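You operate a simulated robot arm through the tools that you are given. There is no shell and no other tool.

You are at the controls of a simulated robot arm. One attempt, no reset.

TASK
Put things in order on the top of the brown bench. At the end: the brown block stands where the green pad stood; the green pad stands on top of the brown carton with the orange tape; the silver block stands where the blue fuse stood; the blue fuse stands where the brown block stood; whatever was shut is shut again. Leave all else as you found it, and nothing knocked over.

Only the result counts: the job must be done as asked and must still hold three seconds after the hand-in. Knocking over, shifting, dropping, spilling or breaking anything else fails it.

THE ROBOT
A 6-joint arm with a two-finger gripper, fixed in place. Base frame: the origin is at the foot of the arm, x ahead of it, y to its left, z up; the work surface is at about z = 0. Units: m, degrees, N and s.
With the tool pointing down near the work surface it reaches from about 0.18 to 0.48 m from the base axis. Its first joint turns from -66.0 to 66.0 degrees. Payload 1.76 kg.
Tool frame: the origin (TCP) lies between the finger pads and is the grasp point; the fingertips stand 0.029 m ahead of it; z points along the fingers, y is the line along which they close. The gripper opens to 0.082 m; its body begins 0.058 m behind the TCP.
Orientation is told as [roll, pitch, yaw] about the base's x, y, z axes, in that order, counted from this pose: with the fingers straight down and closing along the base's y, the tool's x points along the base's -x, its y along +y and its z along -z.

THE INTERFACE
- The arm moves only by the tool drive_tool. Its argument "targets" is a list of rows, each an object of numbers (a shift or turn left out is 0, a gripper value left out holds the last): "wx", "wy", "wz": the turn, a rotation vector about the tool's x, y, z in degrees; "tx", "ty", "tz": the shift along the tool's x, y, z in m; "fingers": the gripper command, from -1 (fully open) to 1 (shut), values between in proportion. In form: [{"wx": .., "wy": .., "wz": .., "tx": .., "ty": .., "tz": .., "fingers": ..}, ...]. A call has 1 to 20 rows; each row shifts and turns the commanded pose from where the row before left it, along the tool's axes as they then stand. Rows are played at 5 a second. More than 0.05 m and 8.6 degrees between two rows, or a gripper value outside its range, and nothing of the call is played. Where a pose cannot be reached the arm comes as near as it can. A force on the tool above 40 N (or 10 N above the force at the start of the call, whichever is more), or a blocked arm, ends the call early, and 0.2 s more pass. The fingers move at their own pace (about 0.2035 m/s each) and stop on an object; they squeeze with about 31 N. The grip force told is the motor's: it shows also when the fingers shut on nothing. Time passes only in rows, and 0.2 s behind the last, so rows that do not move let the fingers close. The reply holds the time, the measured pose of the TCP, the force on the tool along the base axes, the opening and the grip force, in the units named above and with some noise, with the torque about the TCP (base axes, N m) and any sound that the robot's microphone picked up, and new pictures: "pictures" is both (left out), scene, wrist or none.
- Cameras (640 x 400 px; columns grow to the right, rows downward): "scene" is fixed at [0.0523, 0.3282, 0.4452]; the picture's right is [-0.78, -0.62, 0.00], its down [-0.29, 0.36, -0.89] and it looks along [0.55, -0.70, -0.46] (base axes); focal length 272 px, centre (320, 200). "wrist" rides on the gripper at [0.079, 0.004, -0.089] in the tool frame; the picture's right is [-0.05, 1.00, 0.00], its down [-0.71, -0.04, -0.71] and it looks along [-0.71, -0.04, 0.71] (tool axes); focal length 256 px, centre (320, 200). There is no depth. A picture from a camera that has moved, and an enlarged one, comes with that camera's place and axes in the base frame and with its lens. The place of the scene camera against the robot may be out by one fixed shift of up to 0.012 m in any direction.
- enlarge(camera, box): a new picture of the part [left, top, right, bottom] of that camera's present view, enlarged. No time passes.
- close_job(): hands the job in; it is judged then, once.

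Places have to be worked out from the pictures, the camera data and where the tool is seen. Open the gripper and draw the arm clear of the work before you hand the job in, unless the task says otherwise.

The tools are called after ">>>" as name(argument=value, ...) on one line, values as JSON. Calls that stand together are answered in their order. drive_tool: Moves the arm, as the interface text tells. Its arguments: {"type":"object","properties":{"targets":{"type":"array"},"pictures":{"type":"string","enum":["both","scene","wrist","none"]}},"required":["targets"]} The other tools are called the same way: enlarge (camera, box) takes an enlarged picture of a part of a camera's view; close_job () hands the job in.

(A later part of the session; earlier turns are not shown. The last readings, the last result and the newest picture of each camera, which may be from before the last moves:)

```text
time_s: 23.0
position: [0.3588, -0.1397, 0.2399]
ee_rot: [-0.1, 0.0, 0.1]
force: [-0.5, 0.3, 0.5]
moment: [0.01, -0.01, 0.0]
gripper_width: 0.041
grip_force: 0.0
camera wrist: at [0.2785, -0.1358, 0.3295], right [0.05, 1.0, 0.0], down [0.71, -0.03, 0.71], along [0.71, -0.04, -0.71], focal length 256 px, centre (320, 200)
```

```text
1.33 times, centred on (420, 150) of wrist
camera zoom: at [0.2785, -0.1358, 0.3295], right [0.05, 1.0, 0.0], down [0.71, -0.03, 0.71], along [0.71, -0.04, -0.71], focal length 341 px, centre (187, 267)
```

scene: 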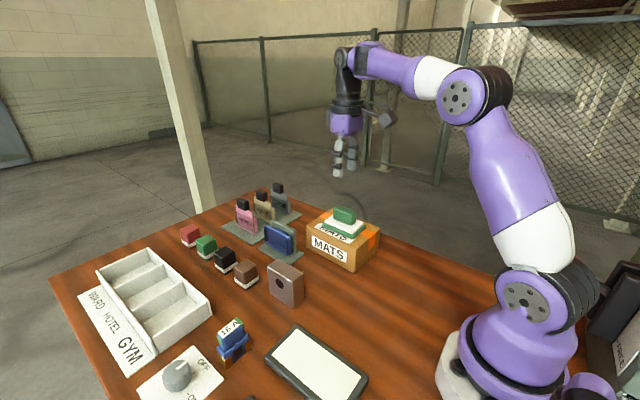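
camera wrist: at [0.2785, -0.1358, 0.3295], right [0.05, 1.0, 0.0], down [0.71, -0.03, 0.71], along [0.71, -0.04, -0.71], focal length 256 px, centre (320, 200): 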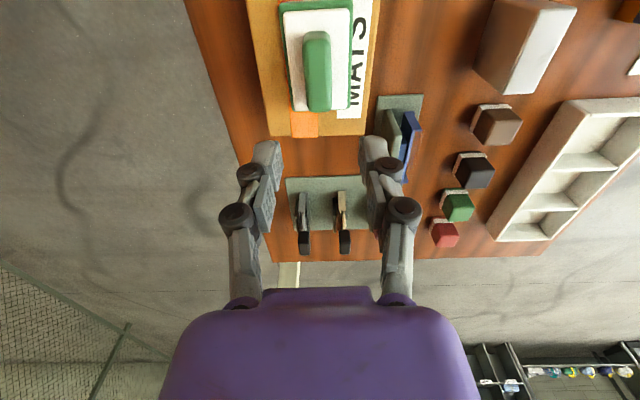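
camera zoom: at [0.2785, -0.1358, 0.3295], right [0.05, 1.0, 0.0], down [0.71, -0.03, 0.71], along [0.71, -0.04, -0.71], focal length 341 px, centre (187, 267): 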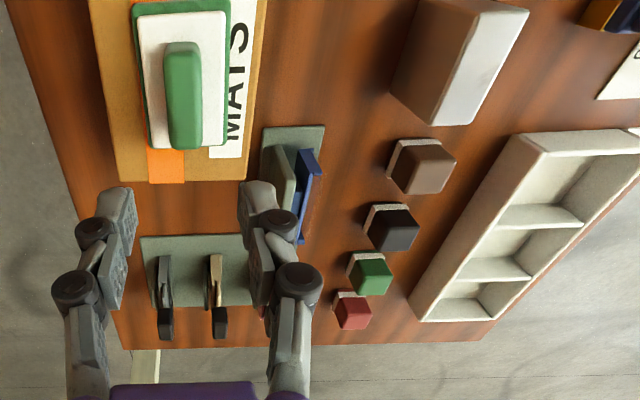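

The pad now stands on the carton. Next I move above the brown block (roughly (0.46, 0.09)) to measure it.

>>> drive_tool(targets=[{"tx": -0.005, "ty": 0.038}, {"tx": -0.005, "ty": 0.038}, {"tx": -0.005, "ty": 0.038}, {"tx": -0.005, "ty": 0.038}, {"tx": -0.01, "ty": 0.038}, {"tx": -0.01, "ty": 0.035}, {"tz": 0.03}, {}], pictures="both")

>>> enlarge(camera="wrist", box=[240, 0, 400, 180])

>>> enlarge(camera="wrist", box=[180, 0, 640, 290])

```text
time_s: 24.8
position: [0.398, 0.0846, 0.21]
ee_rot: [0.1, 0.0, 0.1]
force: [-0.2, -0.3, 1.0]
moment: [0.0, -0.04, 0.0]
gripper_width: 0.0414
grip_force: 0.0
camera wrist: at [0.3188, 0.0885, 0.2995], right [0.05, 1.0, 0.0], down [0.71, -0.04, 0.71], along [0.71, -0.04, -0.71], focal length 256 px, centre (320, 200)
```

scene: 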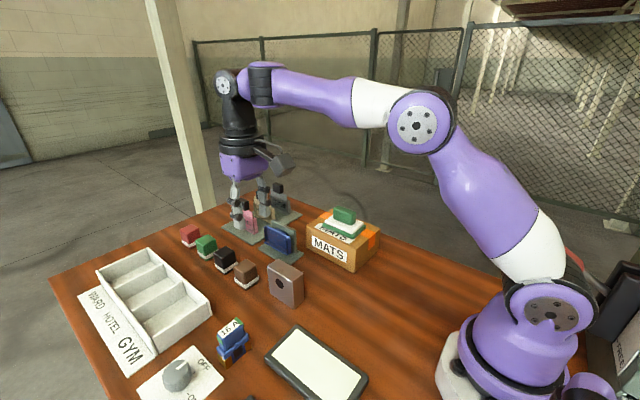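
wrist: 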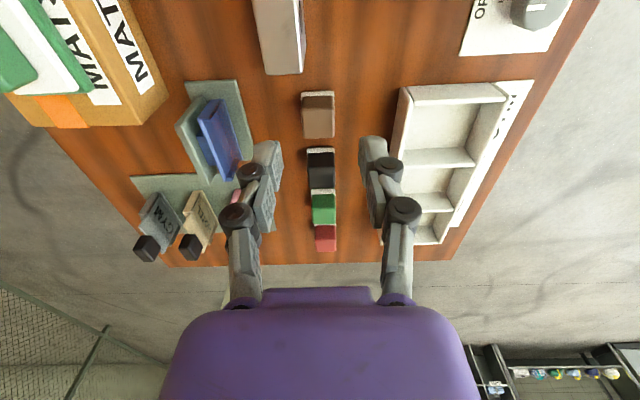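

```text
2.22 times, centred on (320, 90) of wrist
camera zoom: at [0.3188, 0.0885, 0.2995], right [0.05, 1.0, 0.0], down [0.71, -0.04, 0.71], along [0.71, -0.04, -0.71], focal length 569 px, centre (320, 444)
```

zoom: 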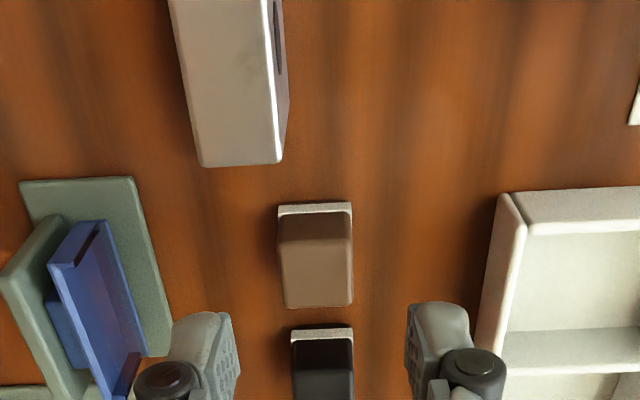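

```text
1.38 times, centred on (410, 145) of wrist
camera zoom: at [0.3188, 0.0885, 0.2995], right [0.05, 1.0, 0.0], down [0.71, -0.04, 0.71], along [0.71, -0.04, -0.71], focal length 353 px, centre (196, 276)
```

zoom: 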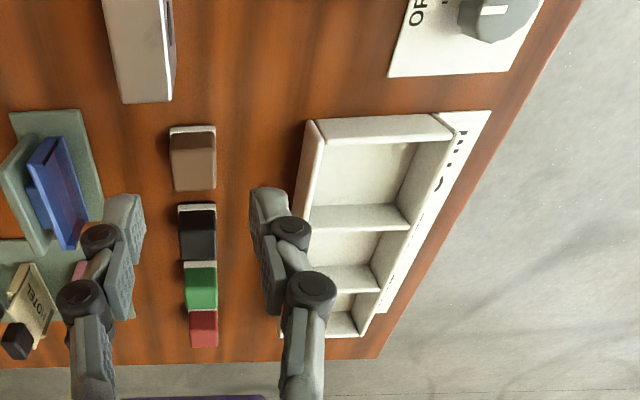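

I have a measured estimate of the brown block at about (0.46, 0.08), 0.039 wide; I check its shape and orientation from the scene camera too.

>>> enlarge(camera="scene", box=[210, 230, 310, 310])

>>> enlarge(camera="scene", box=[200, 300, 280, 370])

```text
5.00 times, centred on (260, 270) of scene
camera zoom: at [0.0523, 0.3283, 0.4452], right [-0.78, -0.62, 0.0], down [-0.29, 0.36, -0.89], along [0.55, -0.7, -0.46], focal length 1358 px, centre (620, -150)
```

zoom: 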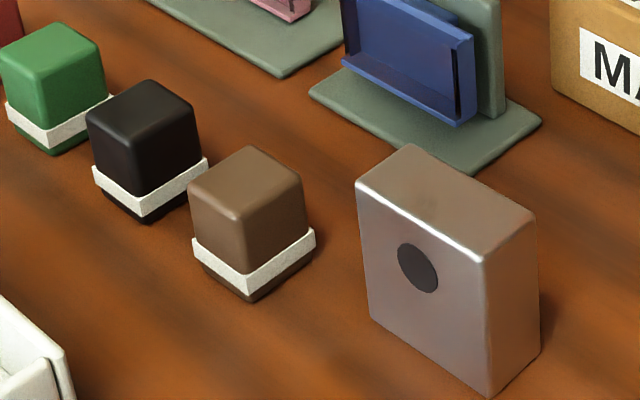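

```text
5.71 times, centred on (240, 335) of scene
camera zoom: at [0.0523, 0.3283, 0.4452], right [-0.78, -0.62, 0.0], down [-0.29, 0.36, -0.89], along [0.55, -0.7, -0.46], focal length 1552 px, centre (777, -571)
```

zoom: 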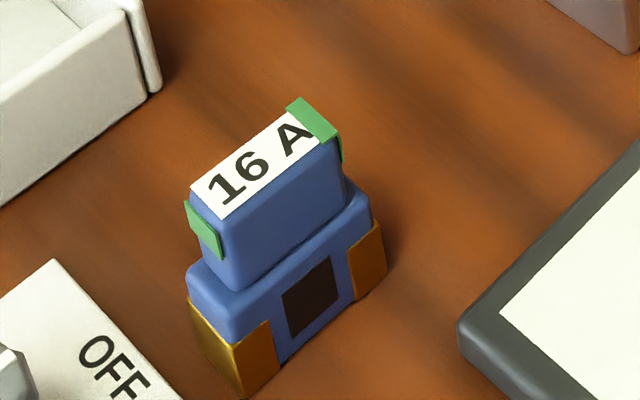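

The block is axis-aligned with a slightly protruding white band near its bottom; body about 0.035 wide, centre (0.4595, 0.080). I open to 0.056, move above it and descend to z≈0.10 to check alignment.

>>> drive_tool(targets=[{"tx": -0.03, "ty": -0.003, "fingers": -0.36}, {"tx": -0.0315, "ty": -0.002}, {"tz": 0.035}, {"tz": 0.035}, {"tz": 0.035}, {}], pictures="both")

>>> enlarge(camera="wrist", box=[220, 0, 420, 180])

>>> enlarge(camera="scene", box=[190, 200, 310, 310])

```text
time_s: 26.2
position: [0.4364, 0.0829, 0.0983]
ee_rot: [-0.2, 0.1, 0.1]
force: [-0.7, 0.0, -0.6]
moment: [0.0, -0.02, 0.03]
gripper_width: 0.0557
grip_force: 0.1
out of reach, approached as far as the arm can: row 2
camera wrist: at [0.3569, 0.0867, 0.188], right [0.05, 1.0, 0.0], down [0.71, -0.03, 0.71], along [0.71, -0.04, -0.71], focal length 256 px, centre (320, 200)
```

scene: 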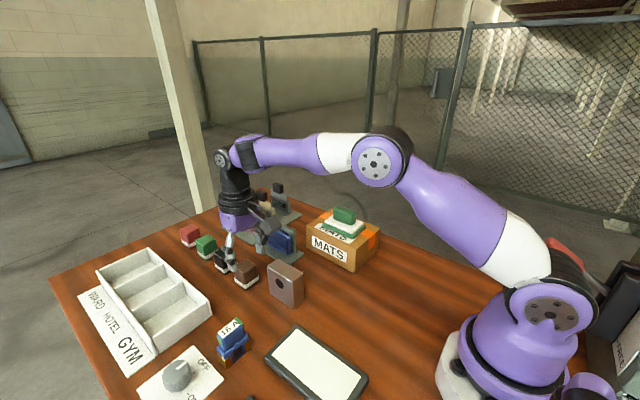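
wrist: 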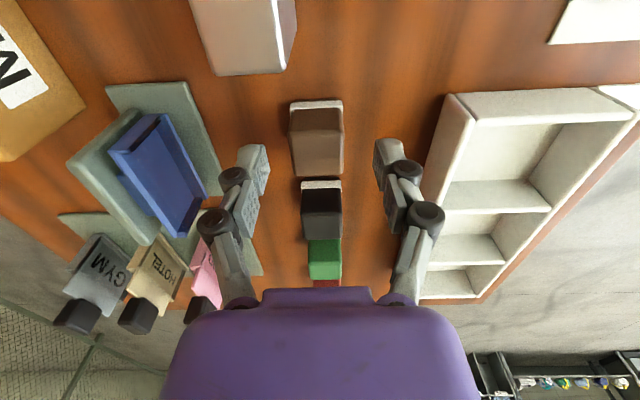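

```text
2.22 times, centred on (320, 90) of wrist
camera zoom: at [0.3569, 0.0867, 0.188], right [0.05, 1.0, 0.0], down [0.71, -0.03, 0.71], along [0.71, -0.04, -0.71], focal length 569 px, centre (320, 444)
```

zoom: 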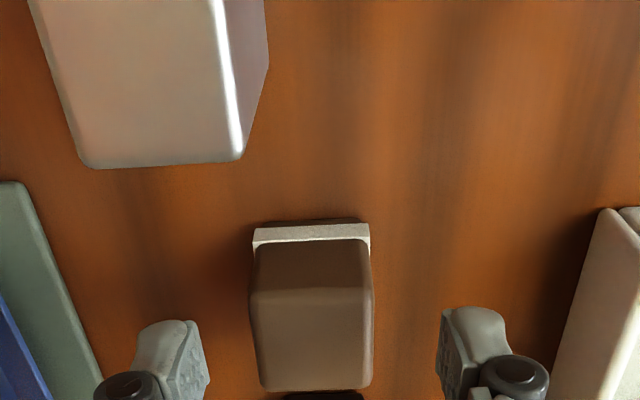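

```text
3.64 times, centred on (250, 255) of scene
camera zoom: at [0.0523, 0.3282, 0.4452], right [-0.78, -0.62, 0.0], down [-0.29, 0.36, -0.89], along [0.55, -0.7, -0.46], focal length 988 px, centre (574, 0)
```

zoom: 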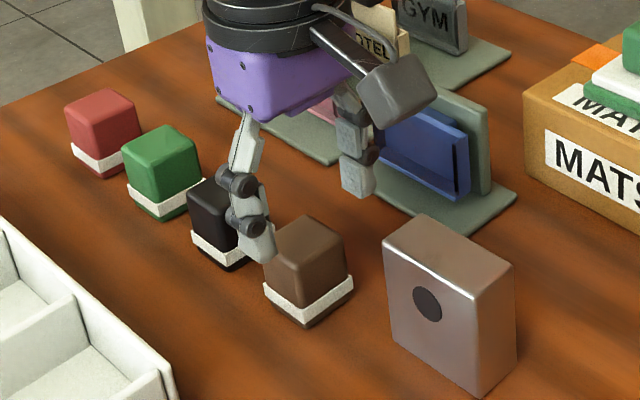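

Brown block centre is at about (0.460, 0.080), the arm stopped short at x=0.436 since higher up the reach is less. I lower to z≈0.075 and go forward there.

>>> drive_tool(targets=[{"tz": 0.022}, {"tx": -0.012, "ty": -0.0025}, {"tx": -0.0116}, {}], pictures="both")

>>> enlarge(camera="wrist", box=[220, 40, 420, 220])

>>> enlarge(camera="scene", box=[190, 200, 310, 310])

```text
time_s: 27.2
position: [0.4592, 0.0788, 0.0757]
ee_rot: [-0.1, 0.0, 0.1]
force: [0.7, 0.7, -0.1]
moment: [0.02, -0.01, -0.03]
gripper_width: 0.0558
grip_force: 0.1
camera wrist: at [0.3804, 0.0833, 0.166], right [0.05, 1.0, 0.0], down [0.71, -0.03, 0.71], along [0.71, -0.04, -0.71], focal length 256 px, centre (320, 200)
```

scene: 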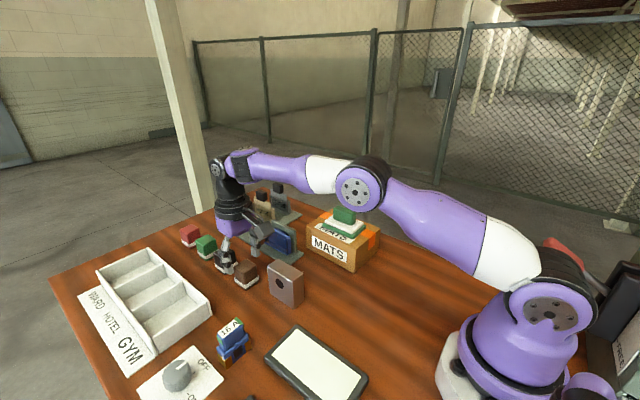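
wrist: 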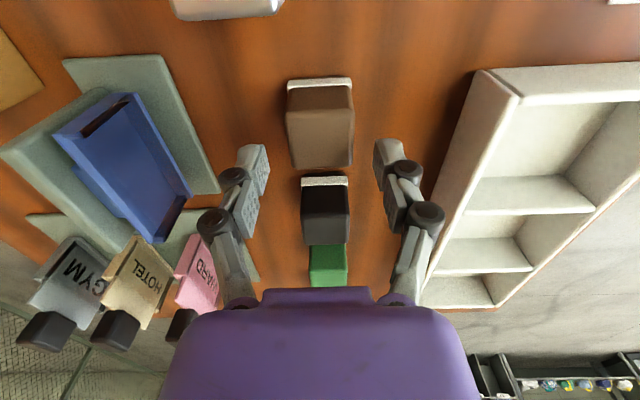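

```text
2.22 times, centred on (320, 130) of wrist
camera zoom: at [0.3804, 0.0833, 0.166], right [0.05, 1.0, 0.0], down [0.71, -0.03, 0.71], along [0.71, -0.04, -0.71], focal length 569 px, centre (320, 356)
```

zoom: 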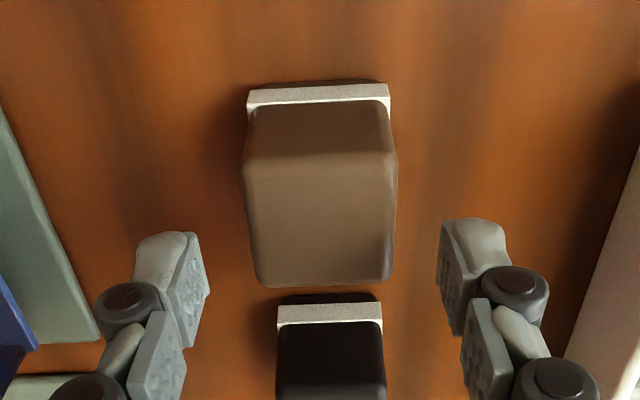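

```text
3.64 times, centred on (250, 255) of scene
camera zoom: at [0.0523, 0.3282, 0.4452], right [-0.78, -0.62, 0.0], down [-0.29, 0.36, -0.89], along [0.55, -0.7, -0.46], focal length 988 px, centre (574, 0)
```

zoom: 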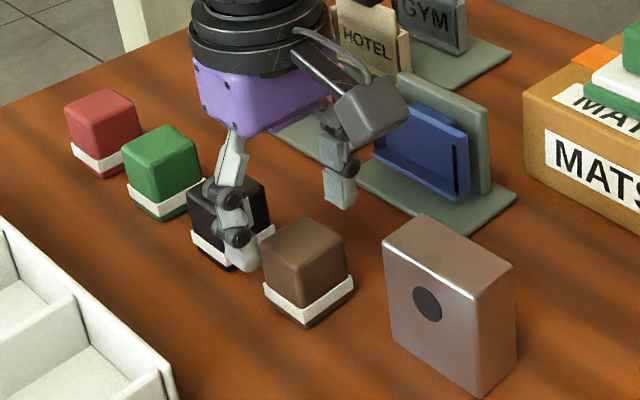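

Aligned to within a millimetre. I lower to z≈0.048 (tips just above the white band) and close on the body.

>>> drive_tool(targets=[{"tz": 0.015, "ty": 0.0007}, {"tz": 0.0125}, {}, {"fingers": 1}, {"fingers": 1}, {"fingers": 1}], pictures="both")

>>> enlarge(camera="wrist", box=[220, 40, 420, 220])

>>> enlarge(camera="scene", box=[190, 200, 310, 310])

```text
time_s: 28.6
position: [0.4583, 0.0822, 0.049]
ee_rot: [-0.1, -0.2, 0.1]
force: [0.4, -1.7, 4.0]
moment: [-0.07, -0.04, 0.02]
gripper_width: 0.0348
grip_force: 31.2
camera wrist: at [0.3795, 0.0846, 0.1395], right [0.05, 1.0, 0.0], down [0.71, -0.03, 0.71], along [0.71, -0.04, -0.71], focal length 256 px, centre (320, 200)
```

scene: 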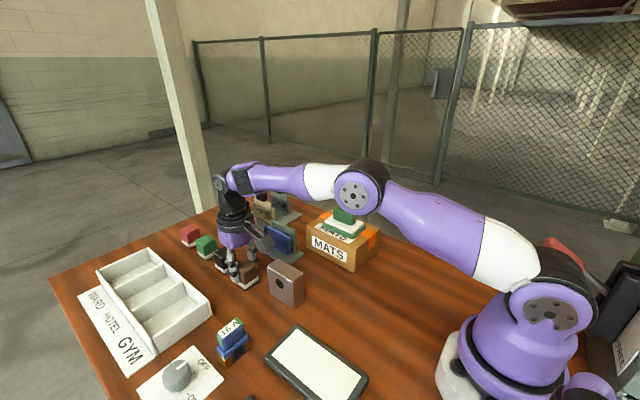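
wrist: 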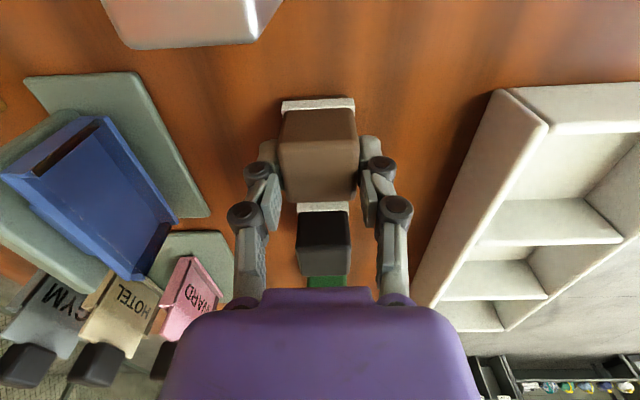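

```text
2.22 times, centred on (320, 130) of wrist
camera zoom: at [0.3795, 0.0846, 0.1395], right [0.05, 1.0, 0.0], down [0.71, -0.03, 0.71], along [0.71, -0.04, -0.71], focal length 569 px, centre (320, 356)
```

zoom: 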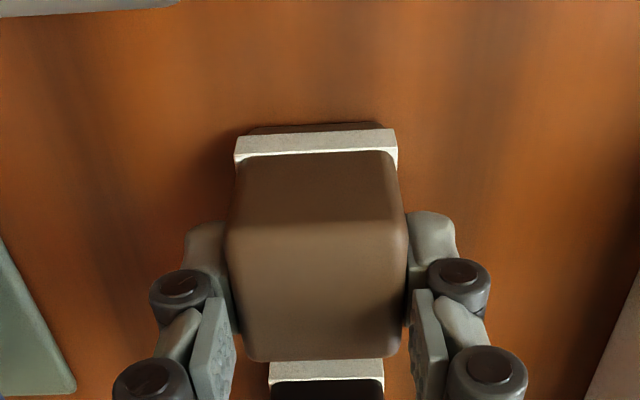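

```text
3.64 times, centred on (250, 255) of scene
camera zoom: at [0.0523, 0.3282, 0.4452], right [-0.78, -0.62, 0.0], down [-0.29, 0.36, -0.89], along [0.55, -0.7, -0.46], focal length 988 px, centre (574, 0)
```

zoom: 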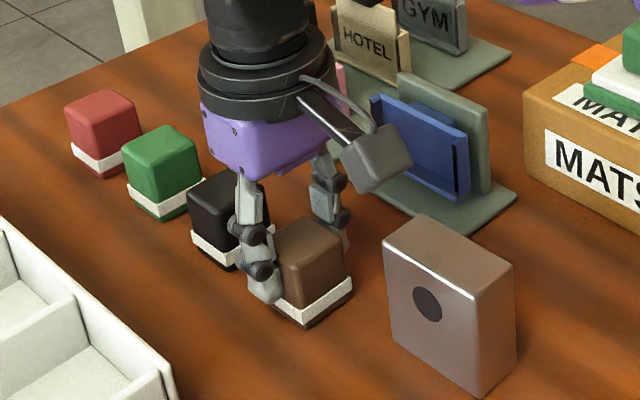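

The block is held at 0.035 m. I lift it gently straight up by about 40 mm.

>>> drive_tool(targets=[{"tz": -0.002}, {"tz": -0.004}, {"tz": -0.007}, {"tz": -0.009}, {"tz": -0.009}, {"tz": -0.006}, {"tz": -0.003}, {}], pictures="both")

>>> enlarge(camera="scene", box=[190, 200, 310, 310])

```text
time_s: 30.4
position: [0.4593, 0.0815, 0.0884]
ee_rot: [-0.1, 0.0, 0.2]
force: [-0.3, 0.8, -0.8]
moment: [-0.03, 0.02, 0.02]
gripper_width: 0.0349
grip_force: 30.6
camera wrist: at [0.3798, 0.0847, 0.1789], right [0.05, 1.0, 0.0], down [0.71, -0.03, 0.71], along [0.71, -0.04, -0.71], focal length 256 px, centre (320, 200)
```

scene: 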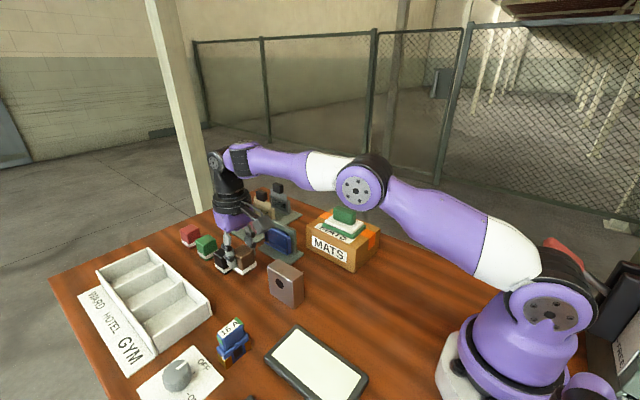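
wrist: 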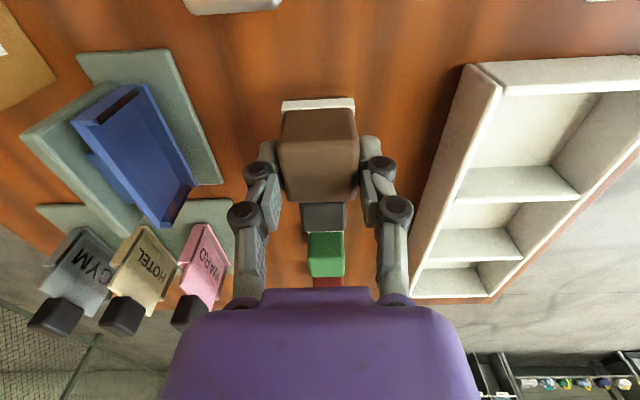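

```text
3.64 times, centred on (250, 255) of scene
camera zoom: at [0.0523, 0.3283, 0.4452], right [-0.78, -0.62, 0.0], down [-0.29, 0.36, -0.89], along [0.55, -0.7, -0.46], focal length 988 px, centre (574, 0)
```

zoom: 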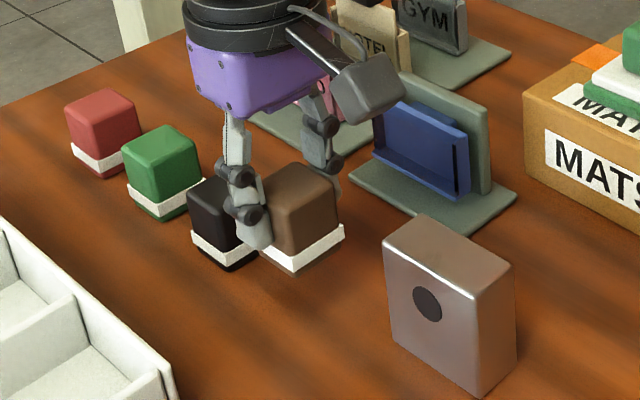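

Held well. I continue lifting while drawing back gently, up to z≈0.175.

>>> drive_tool(targets=[{"tz": -0.004}, {"tz": -0.008, "tx": 0.001}, {"tz": -0.01, "tx": 0.003}, {"tz": -0.01, "tx": 0.004}, {"tz": -0.01, "tx": 0.005}, {"tz": -0.01, "tx": 0.006}, {"tz": -0.01, "tx": 0.008}, {"tz": -0.01, "tx": 0.009}, {"tz": -0.008, "tx": 0.01}, {"tz": -0.005, "tx": 0.01}, {"tz": -0.002, "tx": 0.011, "ty": -0.004}, {"tx": 0.011, "ty": -0.009}, {"tx": 0.011, "ty": -0.012}, {"tx": 0.012, "ty": -0.013}, {"tx": 0.012, "ty": -0.013}, {"tx": 0.012, "ty": -0.013}, {"tx": 0.012, "ty": -0.013}, {"tx": 0.012, "ty": -0.013}, {"tx": 0.008, "ty": -0.008}, {"tx": 0.003, "ty": -0.003}], pictures="both")

```text
time_s: 34.6
position: [0.2997, -0.0215, 0.1765]
ee_rot: [-0.1, -0.1, 0.2]
force: [-0.3, -0.4, -0.8]
moment: [-0.01, 0.01, -0.02]
gripper_width: 0.035
grip_force: 30.9
camera wrist: at [0.2203, -0.0171, 0.2659], right [0.05, 1.0, 0.0], down [0.71, -0.03, 0.71], along [0.71, -0.04, -0.71], focal length 256 px, centre (320, 200)
```

scene: 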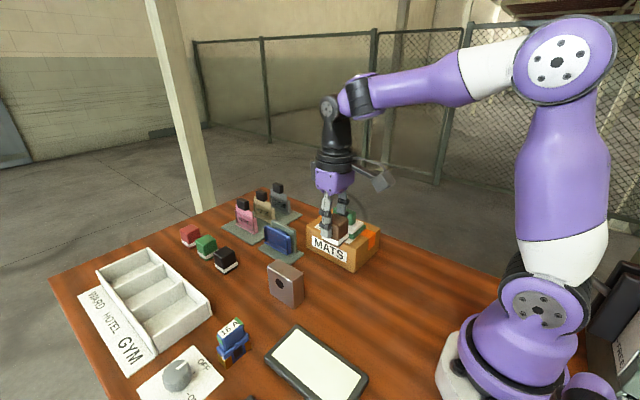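
wrist: 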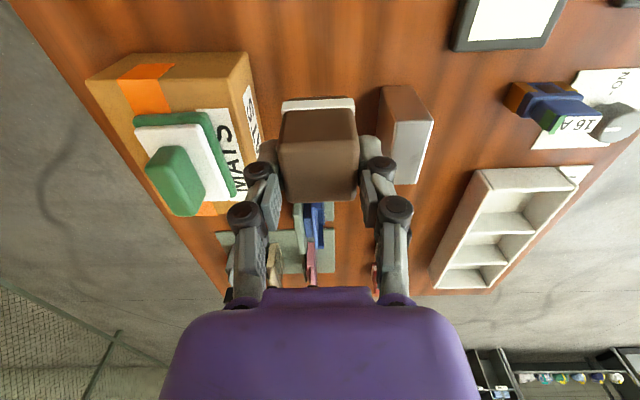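

Block is held over the table centre. I carry it on to above the pad's old spot (0.162, −0.185).

>>> drive_tool(targets=[{"tx": 0.0028, "ty": -0.0033}, {"tx": 0.0069, "ty": -0.0082}, {"tx": 0.0103, "ty": -0.0123}, {"tx": 0.0103, "ty": -0.0123}, {"tx": 0.0103, "ty": -0.0123}, {"tx": 0.0103, "ty": -0.0123}, {"tx": 0.0103, "ty": -0.0123}, {"tx": 0.0103, "ty": -0.0123}, {"tx": 0.0103, "ty": -0.0123}, {"tx": 0.0103, "ty": -0.0123}, {"tx": 0.0103, "ty": -0.0123}, {"tx": 0.0103, "ty": -0.0123}, {"tx": 0.0103, "ty": -0.0123}, {"tx": 0.0083, "ty": -0.0098}, {"tx": 0.0041, "ty": -0.0049}, {"tx": 0.0021, "ty": -0.0025}, {}], pictures="none")

```text
time_s: 38.2
position: [0.1623, -0.1851, 0.175]
ee_rot: [0.0, 0.0, 0.2]
force: [-0.7, 0.2, -1.0]
moment: [-0.02, -0.03, -0.02]
gripper_width: 0.0348
grip_force: 30.9
```

In position above the old pad spot. I lower gently to a few millimetres above the table.

>>> drive_tool(targets=[{"tz": 0.004}, {"tz": 0.008}, {"tz": 0.013}, {"tz": 0.013}, {"tz": 0.013}, {"tz": 0.013}, {"tz": 0.013}, {"tz": 0.013}, {"tz": 0.013}, {"tz": 0.009}, {"tz": 0.005}, {"tz": 0.002}, {}], pictures="both")

>>> enlarge(camera="scene", box=[390, 220, 470, 290])

```text
time_s: 41.0
position: [0.1639, -0.1857, 0.0575]
ee_rot: [-0.1, 0.0, 0.1]
force: [0.0, 0.1, -0.8]
moment: [0.01, 0.01, -0.01]
gripper_width: 0.0349
grip_force: 30.6
camera wrist: at [0.0835, -0.1815, 0.1466], right [0.05, 1.0, 0.0], down [0.71, -0.03, 0.71], along [0.71, -0.04, -0.71], focal length 256 px, centre (320, 200)
```

scene: 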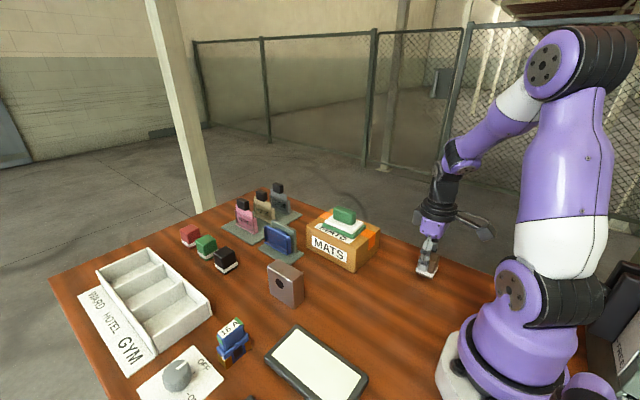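
wrist: 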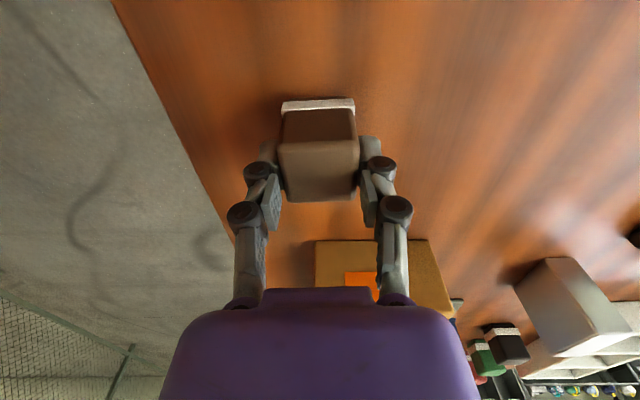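

```text
5.71 times, centred on (430, 255) of scene
camera zoom: at [0.0523, 0.3282, 0.4452], right [-0.78, -0.62, 0.0], down [-0.29, 0.36, -0.89], along [0.55, -0.7, -0.46], focal length 1552 px, centre (-309, -114)
```

zoom: 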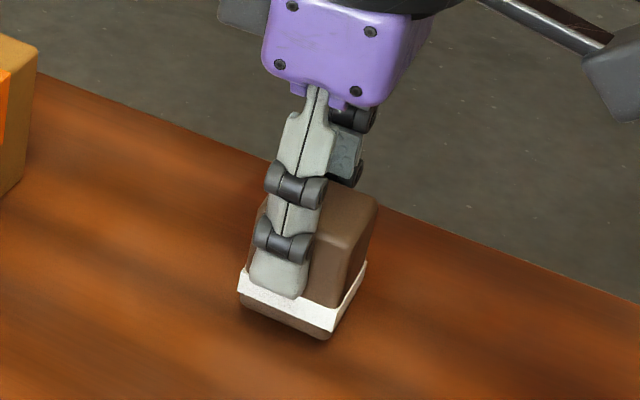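

About 8 mm above the table. I lower in small steps until contact.

>>> drive_tool(targets=[{"tz": 0.003}, {"tz": 0.002}, {"tz": 0.0015}, {}], pictures="none")

```text
time_s: 42.0
position: [0.1613, -0.185, 0.0522]
ee_rot: [-0.2, 0.0, 0.2]
force: [-0.2, 0.1, -0.4]
moment: [-0.02, 0.04, 0.05]
gripper_width: 0.035
grip_force: 31.0
```

No contact yet; I continue by 1 mm steps.

>>> drive_tool(targets=[{"tz": 0.001}, {"tz": 0.001}, {}], pictures="none")

```text
time_s: 42.8
position: [0.1623, -0.1851, 0.05]
ee_rot: [-0.2, -0.1, 0.2]
force: [-2.4, 3.3, 25.8]
moment: [0.25, 0.09, -0.01]
gripper_width: 0.0352
grip_force: 30.8
```

Firm contact (26 N). I ease back 1 mm, open to 0.055 and retreat straight up.

>>> drive_tool(targets=[{"tz": -0.0008}, {}, {"fingers": -0.3}, {"fingers": -0.3}, {"tz": -0.01}, {"tz": -0.03}, {"tz": -0.04}, {"tz": -0.04}, {}], pictures="both")

>>> enlarge(camera="scene", box=[390, 220, 470, 290])

>>> enlarge(camera="wrist", box=[240, 0, 400, 140])

```text
time_s: 44.8
position: [0.162, -0.1845, 0.172]
ee_rot: [-0.2, 0.0, 0.1]
force: [0.6, -0.5, -0.4]
moment: [-0.02, 0.01, 0.0]
gripper_width: 0.0533
grip_force: 0.2
camera wrist: at [0.0841, -0.1805, 0.2621], right [0.05, 1.0, 0.0], down [0.71, -0.03, 0.71], along [0.71, -0.04, -0.71], focal length 256 px, centre (320, 200)
```

scene: 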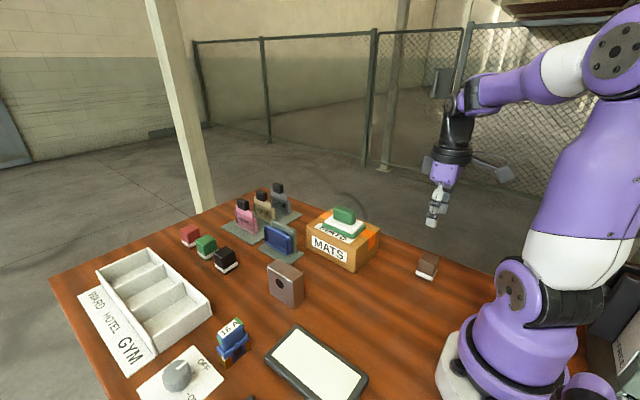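
wrist: 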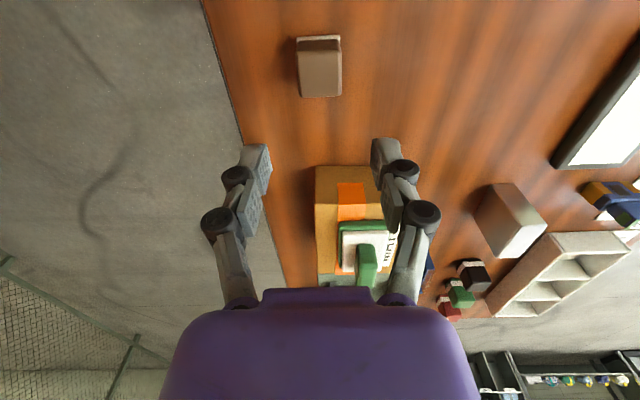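

```text
5.71 times, centred on (430, 255) of scene
camera zoom: at [0.0523, 0.3283, 0.4452], right [-0.78, -0.62, 0.0], down [-0.29, 0.36, -0.89], along [0.55, -0.7, -0.46], focal length 1552 px, centre (-309, -114)
```

zoom: 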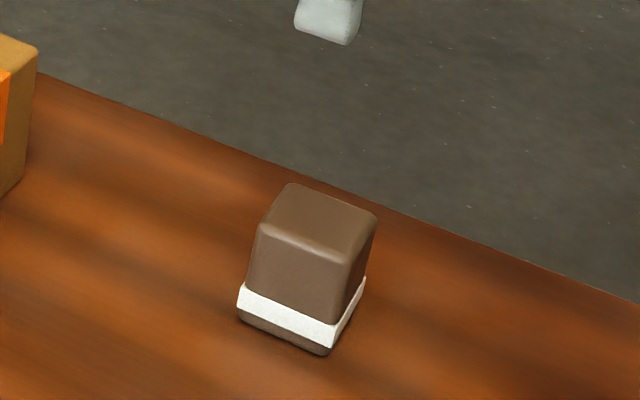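

```text
2.86 times, centred on (320, 70) of wrist
camera zoom: at [0.0841, -0.1805, 0.2621], right [0.05, 1.0, 0.0], down [0.71, -0.03, 0.71], along [0.71, -0.04, -0.71], focal length 731 px, centre (320, 571)
```

zoom: 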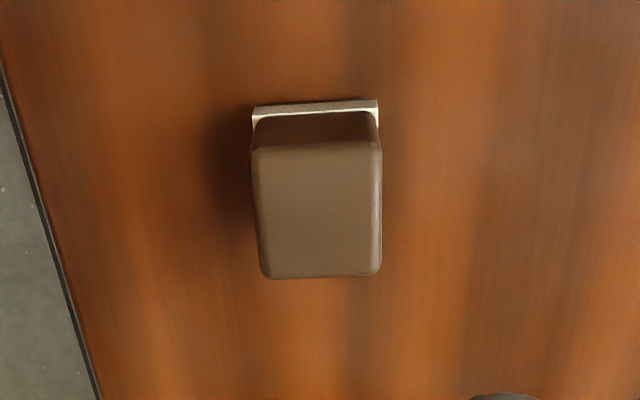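

The brown block stands at the pad's old spot. Now I go up and over to view the blue fuse from above.

>>> drive_tool(targets=[{"tz": -0.03, "tx": -0.02}, {"tz": -0.02, "tx": -0.03, "ty": 0.02}, {"tx": -0.02, "ty": 0.04}, {"tx": -0.015, "ty": 0.042}, {"tx": -0.01, "ty": 0.042}, {"tx": -0.01, "ty": 0.042}, {"tx": -0.01, "ty": 0.042}, {"tx": -0.005, "ty": 0.042}, {"ty": 0.042}, {"ty": 0.042}, {"ty": 0.031}, {}], pictures="both")

>>> enlarge(camera="wrist", box=[200, 0, 440, 180])

```text
time_s: 47.4
position: [0.2827, 0.2011, 0.2184]
ee_rot: [0.0, 0.1, 0.1]
force: [0.0, 0.2, -0.1]
moment: [0.0, 0.0, -0.01]
gripper_width: 0.0533
grip_force: 0.1
camera wrist: at [0.2032, 0.2052, 0.3078], right [0.05, 1.0, 0.0], down [0.71, -0.03, 0.71], along [0.71, -0.04, -0.71], focal length 256 px, centre (320, 200)
```

scene: 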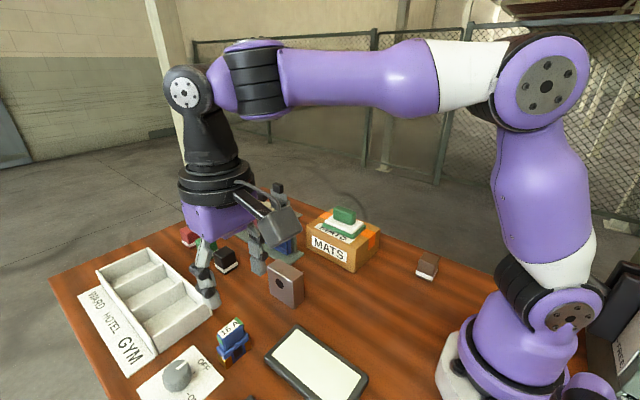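
wrist: 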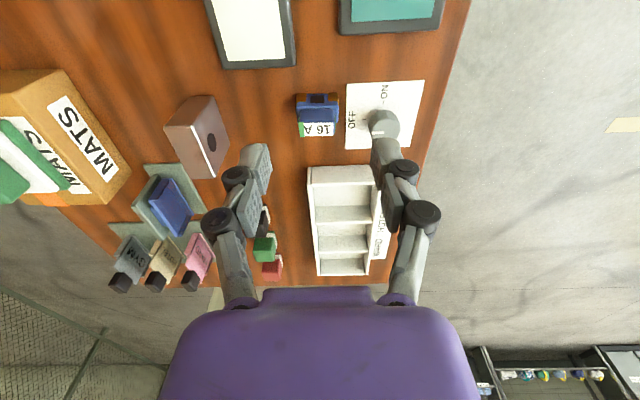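

```text
2.22 times, centred on (320, 90) of wrist
camera zoom: at [0.2032, 0.2052, 0.3078], right [0.05, 1.0, 0.0], down [0.71, -0.03, 0.71], along [0.71, -0.04, -0.71], focal length 569 px, centre (320, 444)
```

zoom: 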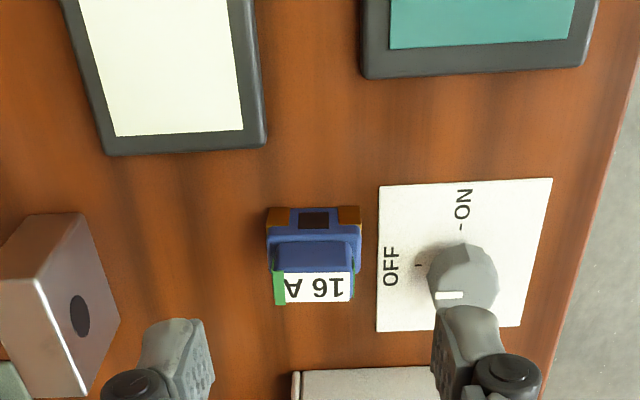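

The fuse is at about (0.344, 0.196): lower body 0.050 wide in y, narrower upper body (0.037 × 0.017) with top at z≈0.06. I'll grip its broad faces along x, so I move over it and turn the tool 90° (camera to the −y side).

>>> drive_tool(targets=[{"tx": -0.0305, "ty": -0.0025}, {"tx": -0.0305, "ty": -0.0025}, {"wz": -8.2}, {"wz": -8.2}, {"wz": -8.2}, {"wz": -8.2}, {"wz": -8.2}, {"wz": -8.2}, {"wz": -8.2}, {"wz": -8.2}, {"wz": -8.2}, {"wz": -8.2}, {"wz": -8.2}, {"tz": 0.03}, {}], pictures="both")

>>> enlarge(camera="wrist", box=[220, 0, 420, 180])

```text
time_s: 50.6
position: [0.3436, 0.1988, 0.1965]
ee_rot: [0.0, 0.1, 90.2]
force: [-0.5, -0.3, -0.4]
moment: [0.02, -0.02, 0.0]
gripper_width: 0.0532
grip_force: 0.0
out of reach, approached as far as the arm can: row 14
camera wrist: at [0.3396, 0.1185, 0.2852], right [-1.0, 0.05, 0.0], down [0.03, 0.71, 0.71], along [0.03, 0.7, -0.71], focal length 256 px, centre (320, 200)
```

scene: 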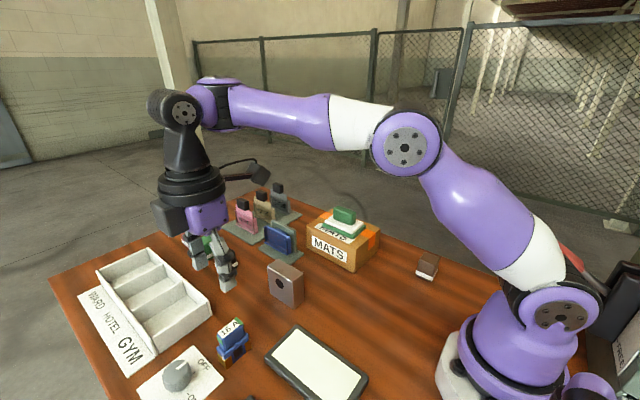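
wrist: 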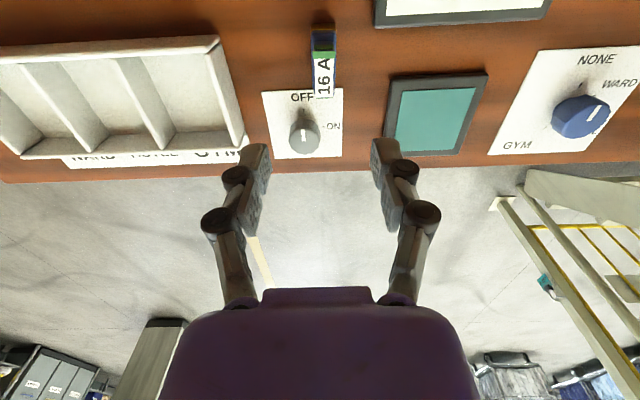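

```text
2.22 times, centred on (320, 90) of wrist
camera zoom: at [0.3396, 0.1185, 0.2852], right [-1.0, 0.05, 0.0], down [0.03, 0.71, 0.71], along [0.03, 0.7, -0.71], focal length 569 px, centre (320, 444)
```

zoom: 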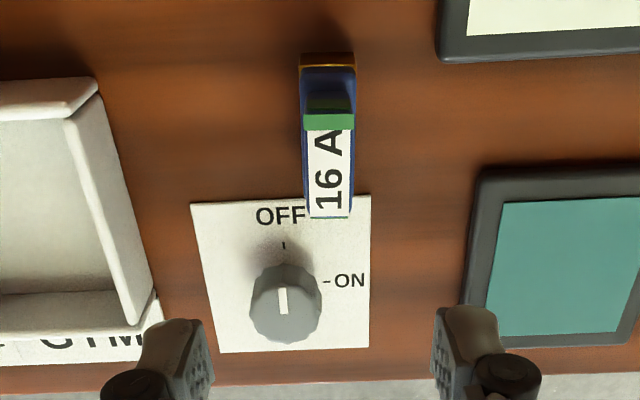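

The tool is turned and the fuse is in view between the fingers; the last lowering row was reported short. I try a smaller lowering step to see whether the height is reachable in this orientation.

>>> drive_tool(targets=[{"tz": 0.015}, {}], pictures="none")

```text
time_s: 51.2
position: [0.3428, 0.1974, 0.1808]
ee_rot: [0.0, 0.1, 90.3]
force: [0.6, -0.2, -0.1]
moment: [0.01, -0.01, -0.01]
gripper_width: 0.0535
grip_force: 0.0
```

That works. I centre on the fuse (shift about 3 mm each way), narrow the opening to 0.04 and lower to z≈0.11.

>>> drive_tool(targets=[{"tx": 0.0025, "ty": 0.0033, "fingers": 0.0}, {"tz": 0.025}, {"tz": 0.025}, {"tz": 0.02}, {}], pictures="both")

>>> enlarge(camera="wrist", box=[240, 0, 400, 180])

>>> enlarge(camera="scene", box=[180, 270, 300, 370])

```text
time_s: 52.4
position: [0.365, 0.2104, 0.1268]
ee_rot: [0.1, 0.2, 90.3]
force: [-1.0, 0.1, -0.6]
moment: [-0.02, -0.02, -0.02]
gripper_width: 0.0412
grip_force: 0.0
out of reach, approached as far as the arm can: row 2, 3, 4
camera wrist: at [0.3606, 0.1308, 0.2162], right [-1.0, 0.05, 0.0], down [0.03, 0.71, 0.7], along [0.03, 0.7, -0.71], focal length 256 px, centre (320, 200)
```

scene: 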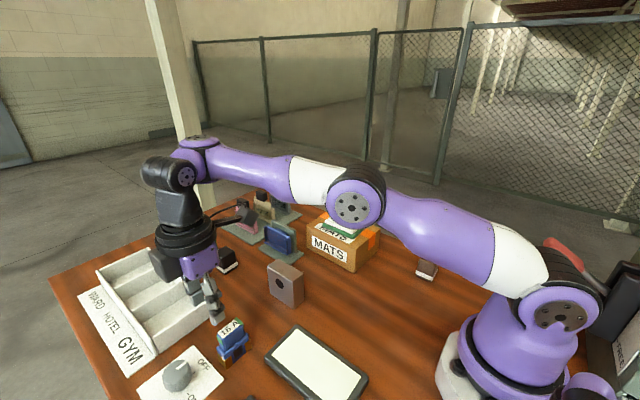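
wrist: 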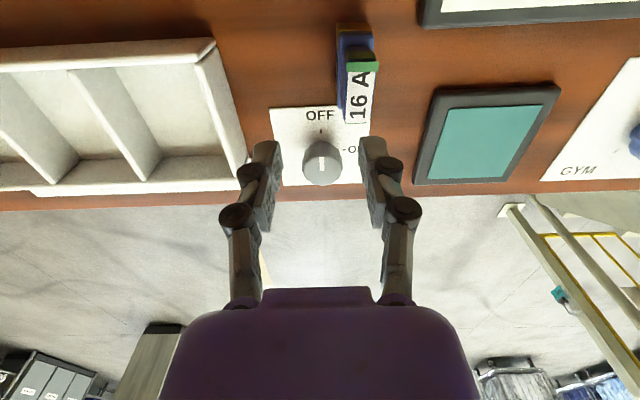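

```text
2.22 times, centred on (320, 90) of wrist
camera zoom: at [0.3606, 0.1308, 0.2162], right [-1.0, 0.05, 0.0], down [0.03, 0.71, 0.7], along [0.03, 0.7, -0.71], focal length 569 px, centre (320, 444)
```

zoom: 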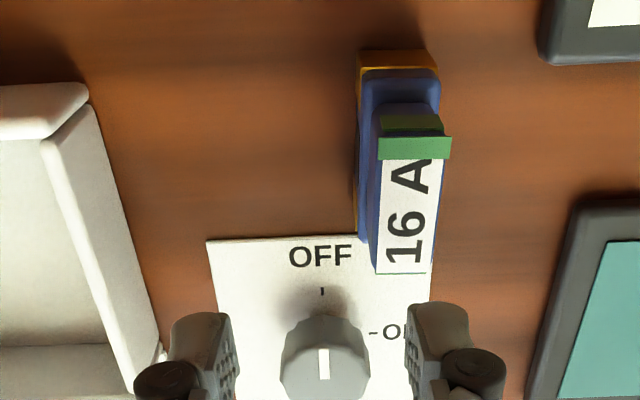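

```text
4.00 times, centred on (240, 320) of scene
camera zoom: at [0.0523, 0.3283, 0.4452], right [-0.78, -0.62, 0.0], down [-0.29, 0.36, -0.89], along [0.55, -0.7, -0.46], focal length 1086 px, centre (640, -280)
```

zoom: 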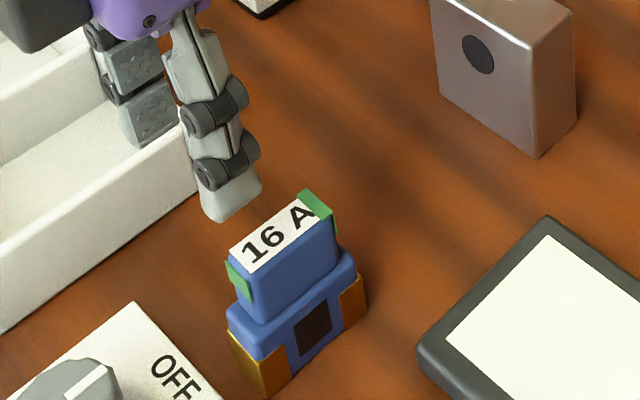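

In this orientation the arm drifted outward as it lowered (a joint limit), well clear of everything. I raise again, turn back to zero yaw and will grip the fuse along y instead.

>>> drive_tool(targets=[{"tz": -0.03, "fingers": -0.4}, {"tz": -0.03}, {"wz": 8.2}, {"wz": 8.2}, {"wz": 8.2}, {"wz": 8.2}, {"wz": 8.2}, {"wz": 8.2}, {"wz": 8.2}, {"wz": 8.2}, {"wz": 8.2}, {"wz": 8.2}, {"wz": 8.2}, {}], pictures="wrist")

```text
time_s: 55.4
position: [0.3649, 0.209, 0.1886]
ee_rot: [-0.1, 0.0, 0.0]
force: [-0.2, -0.7, 0.3]
moment: [-0.02, -0.03, 0.03]
gripper_width: 0.0572
grip_force: 0.1
camera wrist: at [0.2863, 0.2133, 0.2776], right [0.05, 1.0, 0.0], down [0.71, -0.04, 0.71], along [0.71, -0.04, -0.71], focal length 256 px, centre (320, 200)
```

wrist: 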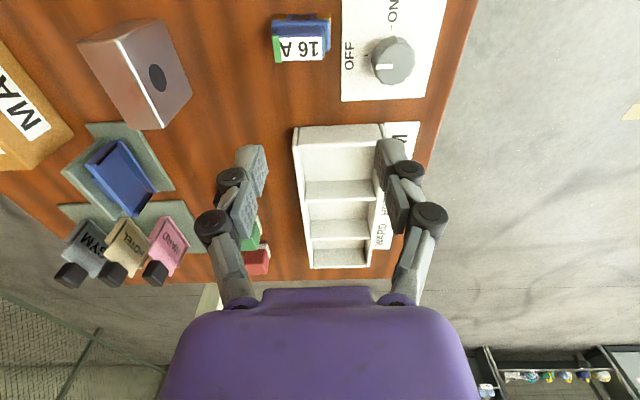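

Back at zero yaw. I move above the fuse (0.3405, 0.196) and lower to about z=0.12.

>>> drive_tool(targets=[{"tx": 0.0245, "ty": -0.013}, {"tz": 0.025}, {"tz": 0.025}, {"tz": 0.02}, {}], pictures="both")

>>> enlarge(camera="wrist", box=[220, 0, 420, 180])

>>> enlarge(camera="scene", box=[180, 270, 300, 370])

```text
time_s: 56.6
position: [0.3633, 0.2082, 0.1308]
ee_rot: [-0.1, 0.1, 0.1]
force: [0.0, 0.6, -0.5]
moment: [-0.02, 0.02, -0.03]
gripper_width: 0.0573
grip_force: 0.0
out of reach, approached as far as the arm can: row 2, 3, 4
camera wrist: at [0.2837, 0.2121, 0.2213], right [0.05, 1.0, 0.0], down [0.71, -0.03, 0.71], along [0.71, -0.04, -0.71], focal length 256 px, centre (320, 200)
```

scene: 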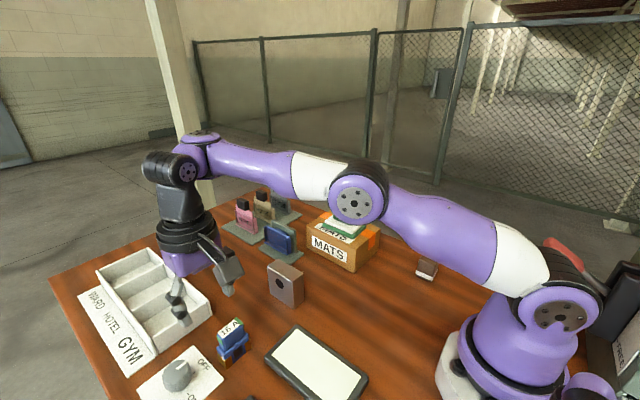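
wrist: 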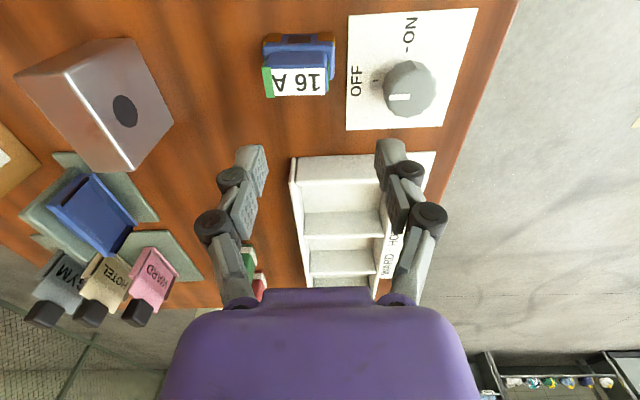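

```text
2.22 times, centred on (320, 90) of wrist
camera zoom: at [0.2837, 0.2121, 0.2213], right [0.05, 1.0, 0.0], down [0.71, -0.03, 0.71], along [0.71, -0.04, -0.71], focal length 569 px, centre (320, 444)
```

zoom: 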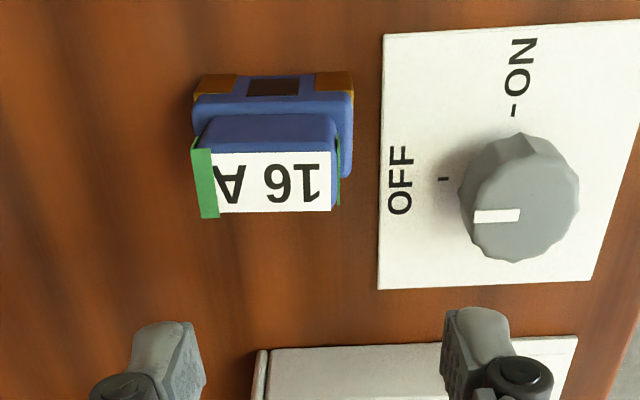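

```text
4.00 times, centred on (240, 320) of scene
camera zoom: at [0.0523, 0.3283, 0.4452], right [-0.78, -0.62, 0.0], down [-0.29, 0.36, -0.89], along [0.55, -0.7, -0.46], focal length 1086 px, centre (640, -280)
```

zoom: 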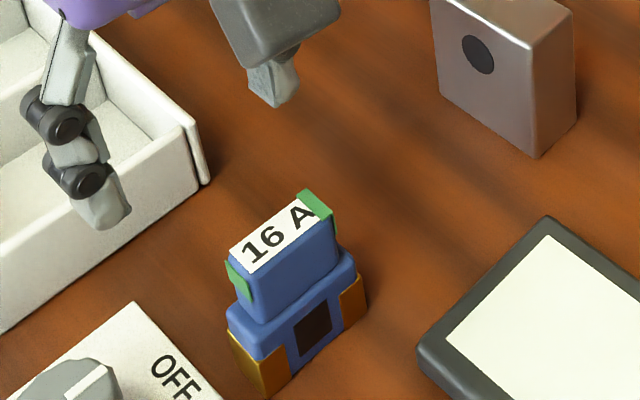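

The same outward drift happens at zero yaw, so it is the arm's posture rather than the turn. I raise, draw back to the radius that worked, and look at how the arm stands.

>>> drive_tool(targets=[{"tz": -0.03}, {"tz": -0.03}, {"tz": -0.02, "tx": 0.02}, {"tx": 0.03}, {"tx": 0.03}, {}], pictures="scene")

```text
time_s: 58.0
position: [0.2856, 0.2112, 0.2151]
ee_rot: [-0.2, 0.2, 0.1]
force: [-0.7, 0.5, 0.0]
moment: [-0.04, -0.03, -0.02]
gripper_width: 0.0574
grip_force: 0.1
out of reach, approached as far as the arm can: row 5
```

scene: 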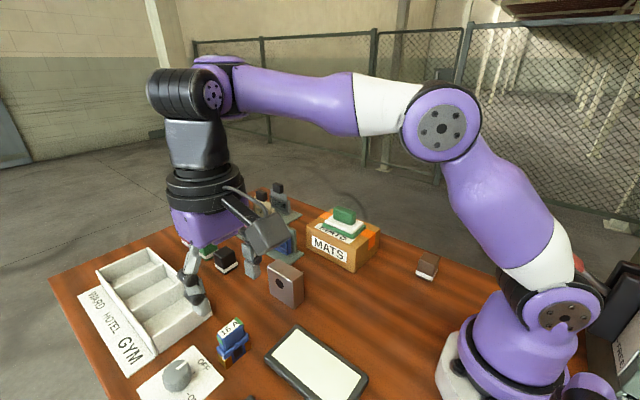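

The wrist looks to have flipped to another posture during that turn. I enlarge the arm to understand it before deciding how to undo it.

>>> enlarge(camera="scene", box=[130, 40, 330, 260])

>>> enlarge(camera="scene", box=[380, 50, 640, 400])

```text
1.82 times, centred on (230, 150) of scene
camera zoom: at [0.0523, 0.3282, 0.4452], right [-0.78, -0.62, 0.0], down [-0.29, 0.36, -0.89], along [0.55, -0.7, -0.46], focal length 494 px, centre (484, 291)
```

zoom: 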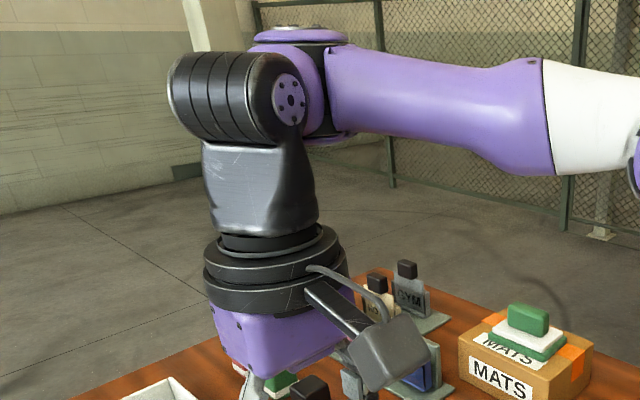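

```text
1.14 times, centred on (510, 225) of scene
camera zoom: at [0.0523, 0.3282, 0.4452], right [-0.78, -0.62, 0.0], down [-0.29, 0.36, -0.89], along [0.55, -0.7, -0.46], focal length 310 px, centre (103, 171)
```

zoom: 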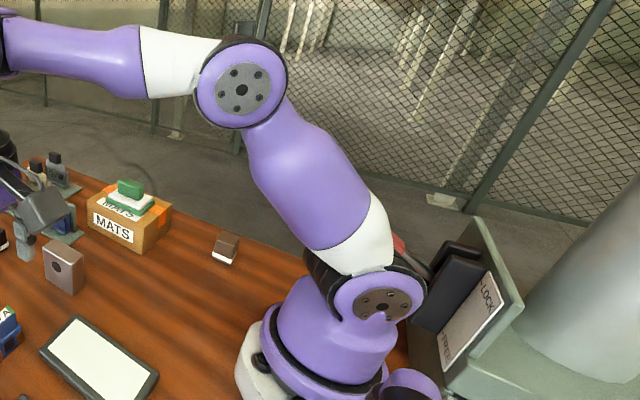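

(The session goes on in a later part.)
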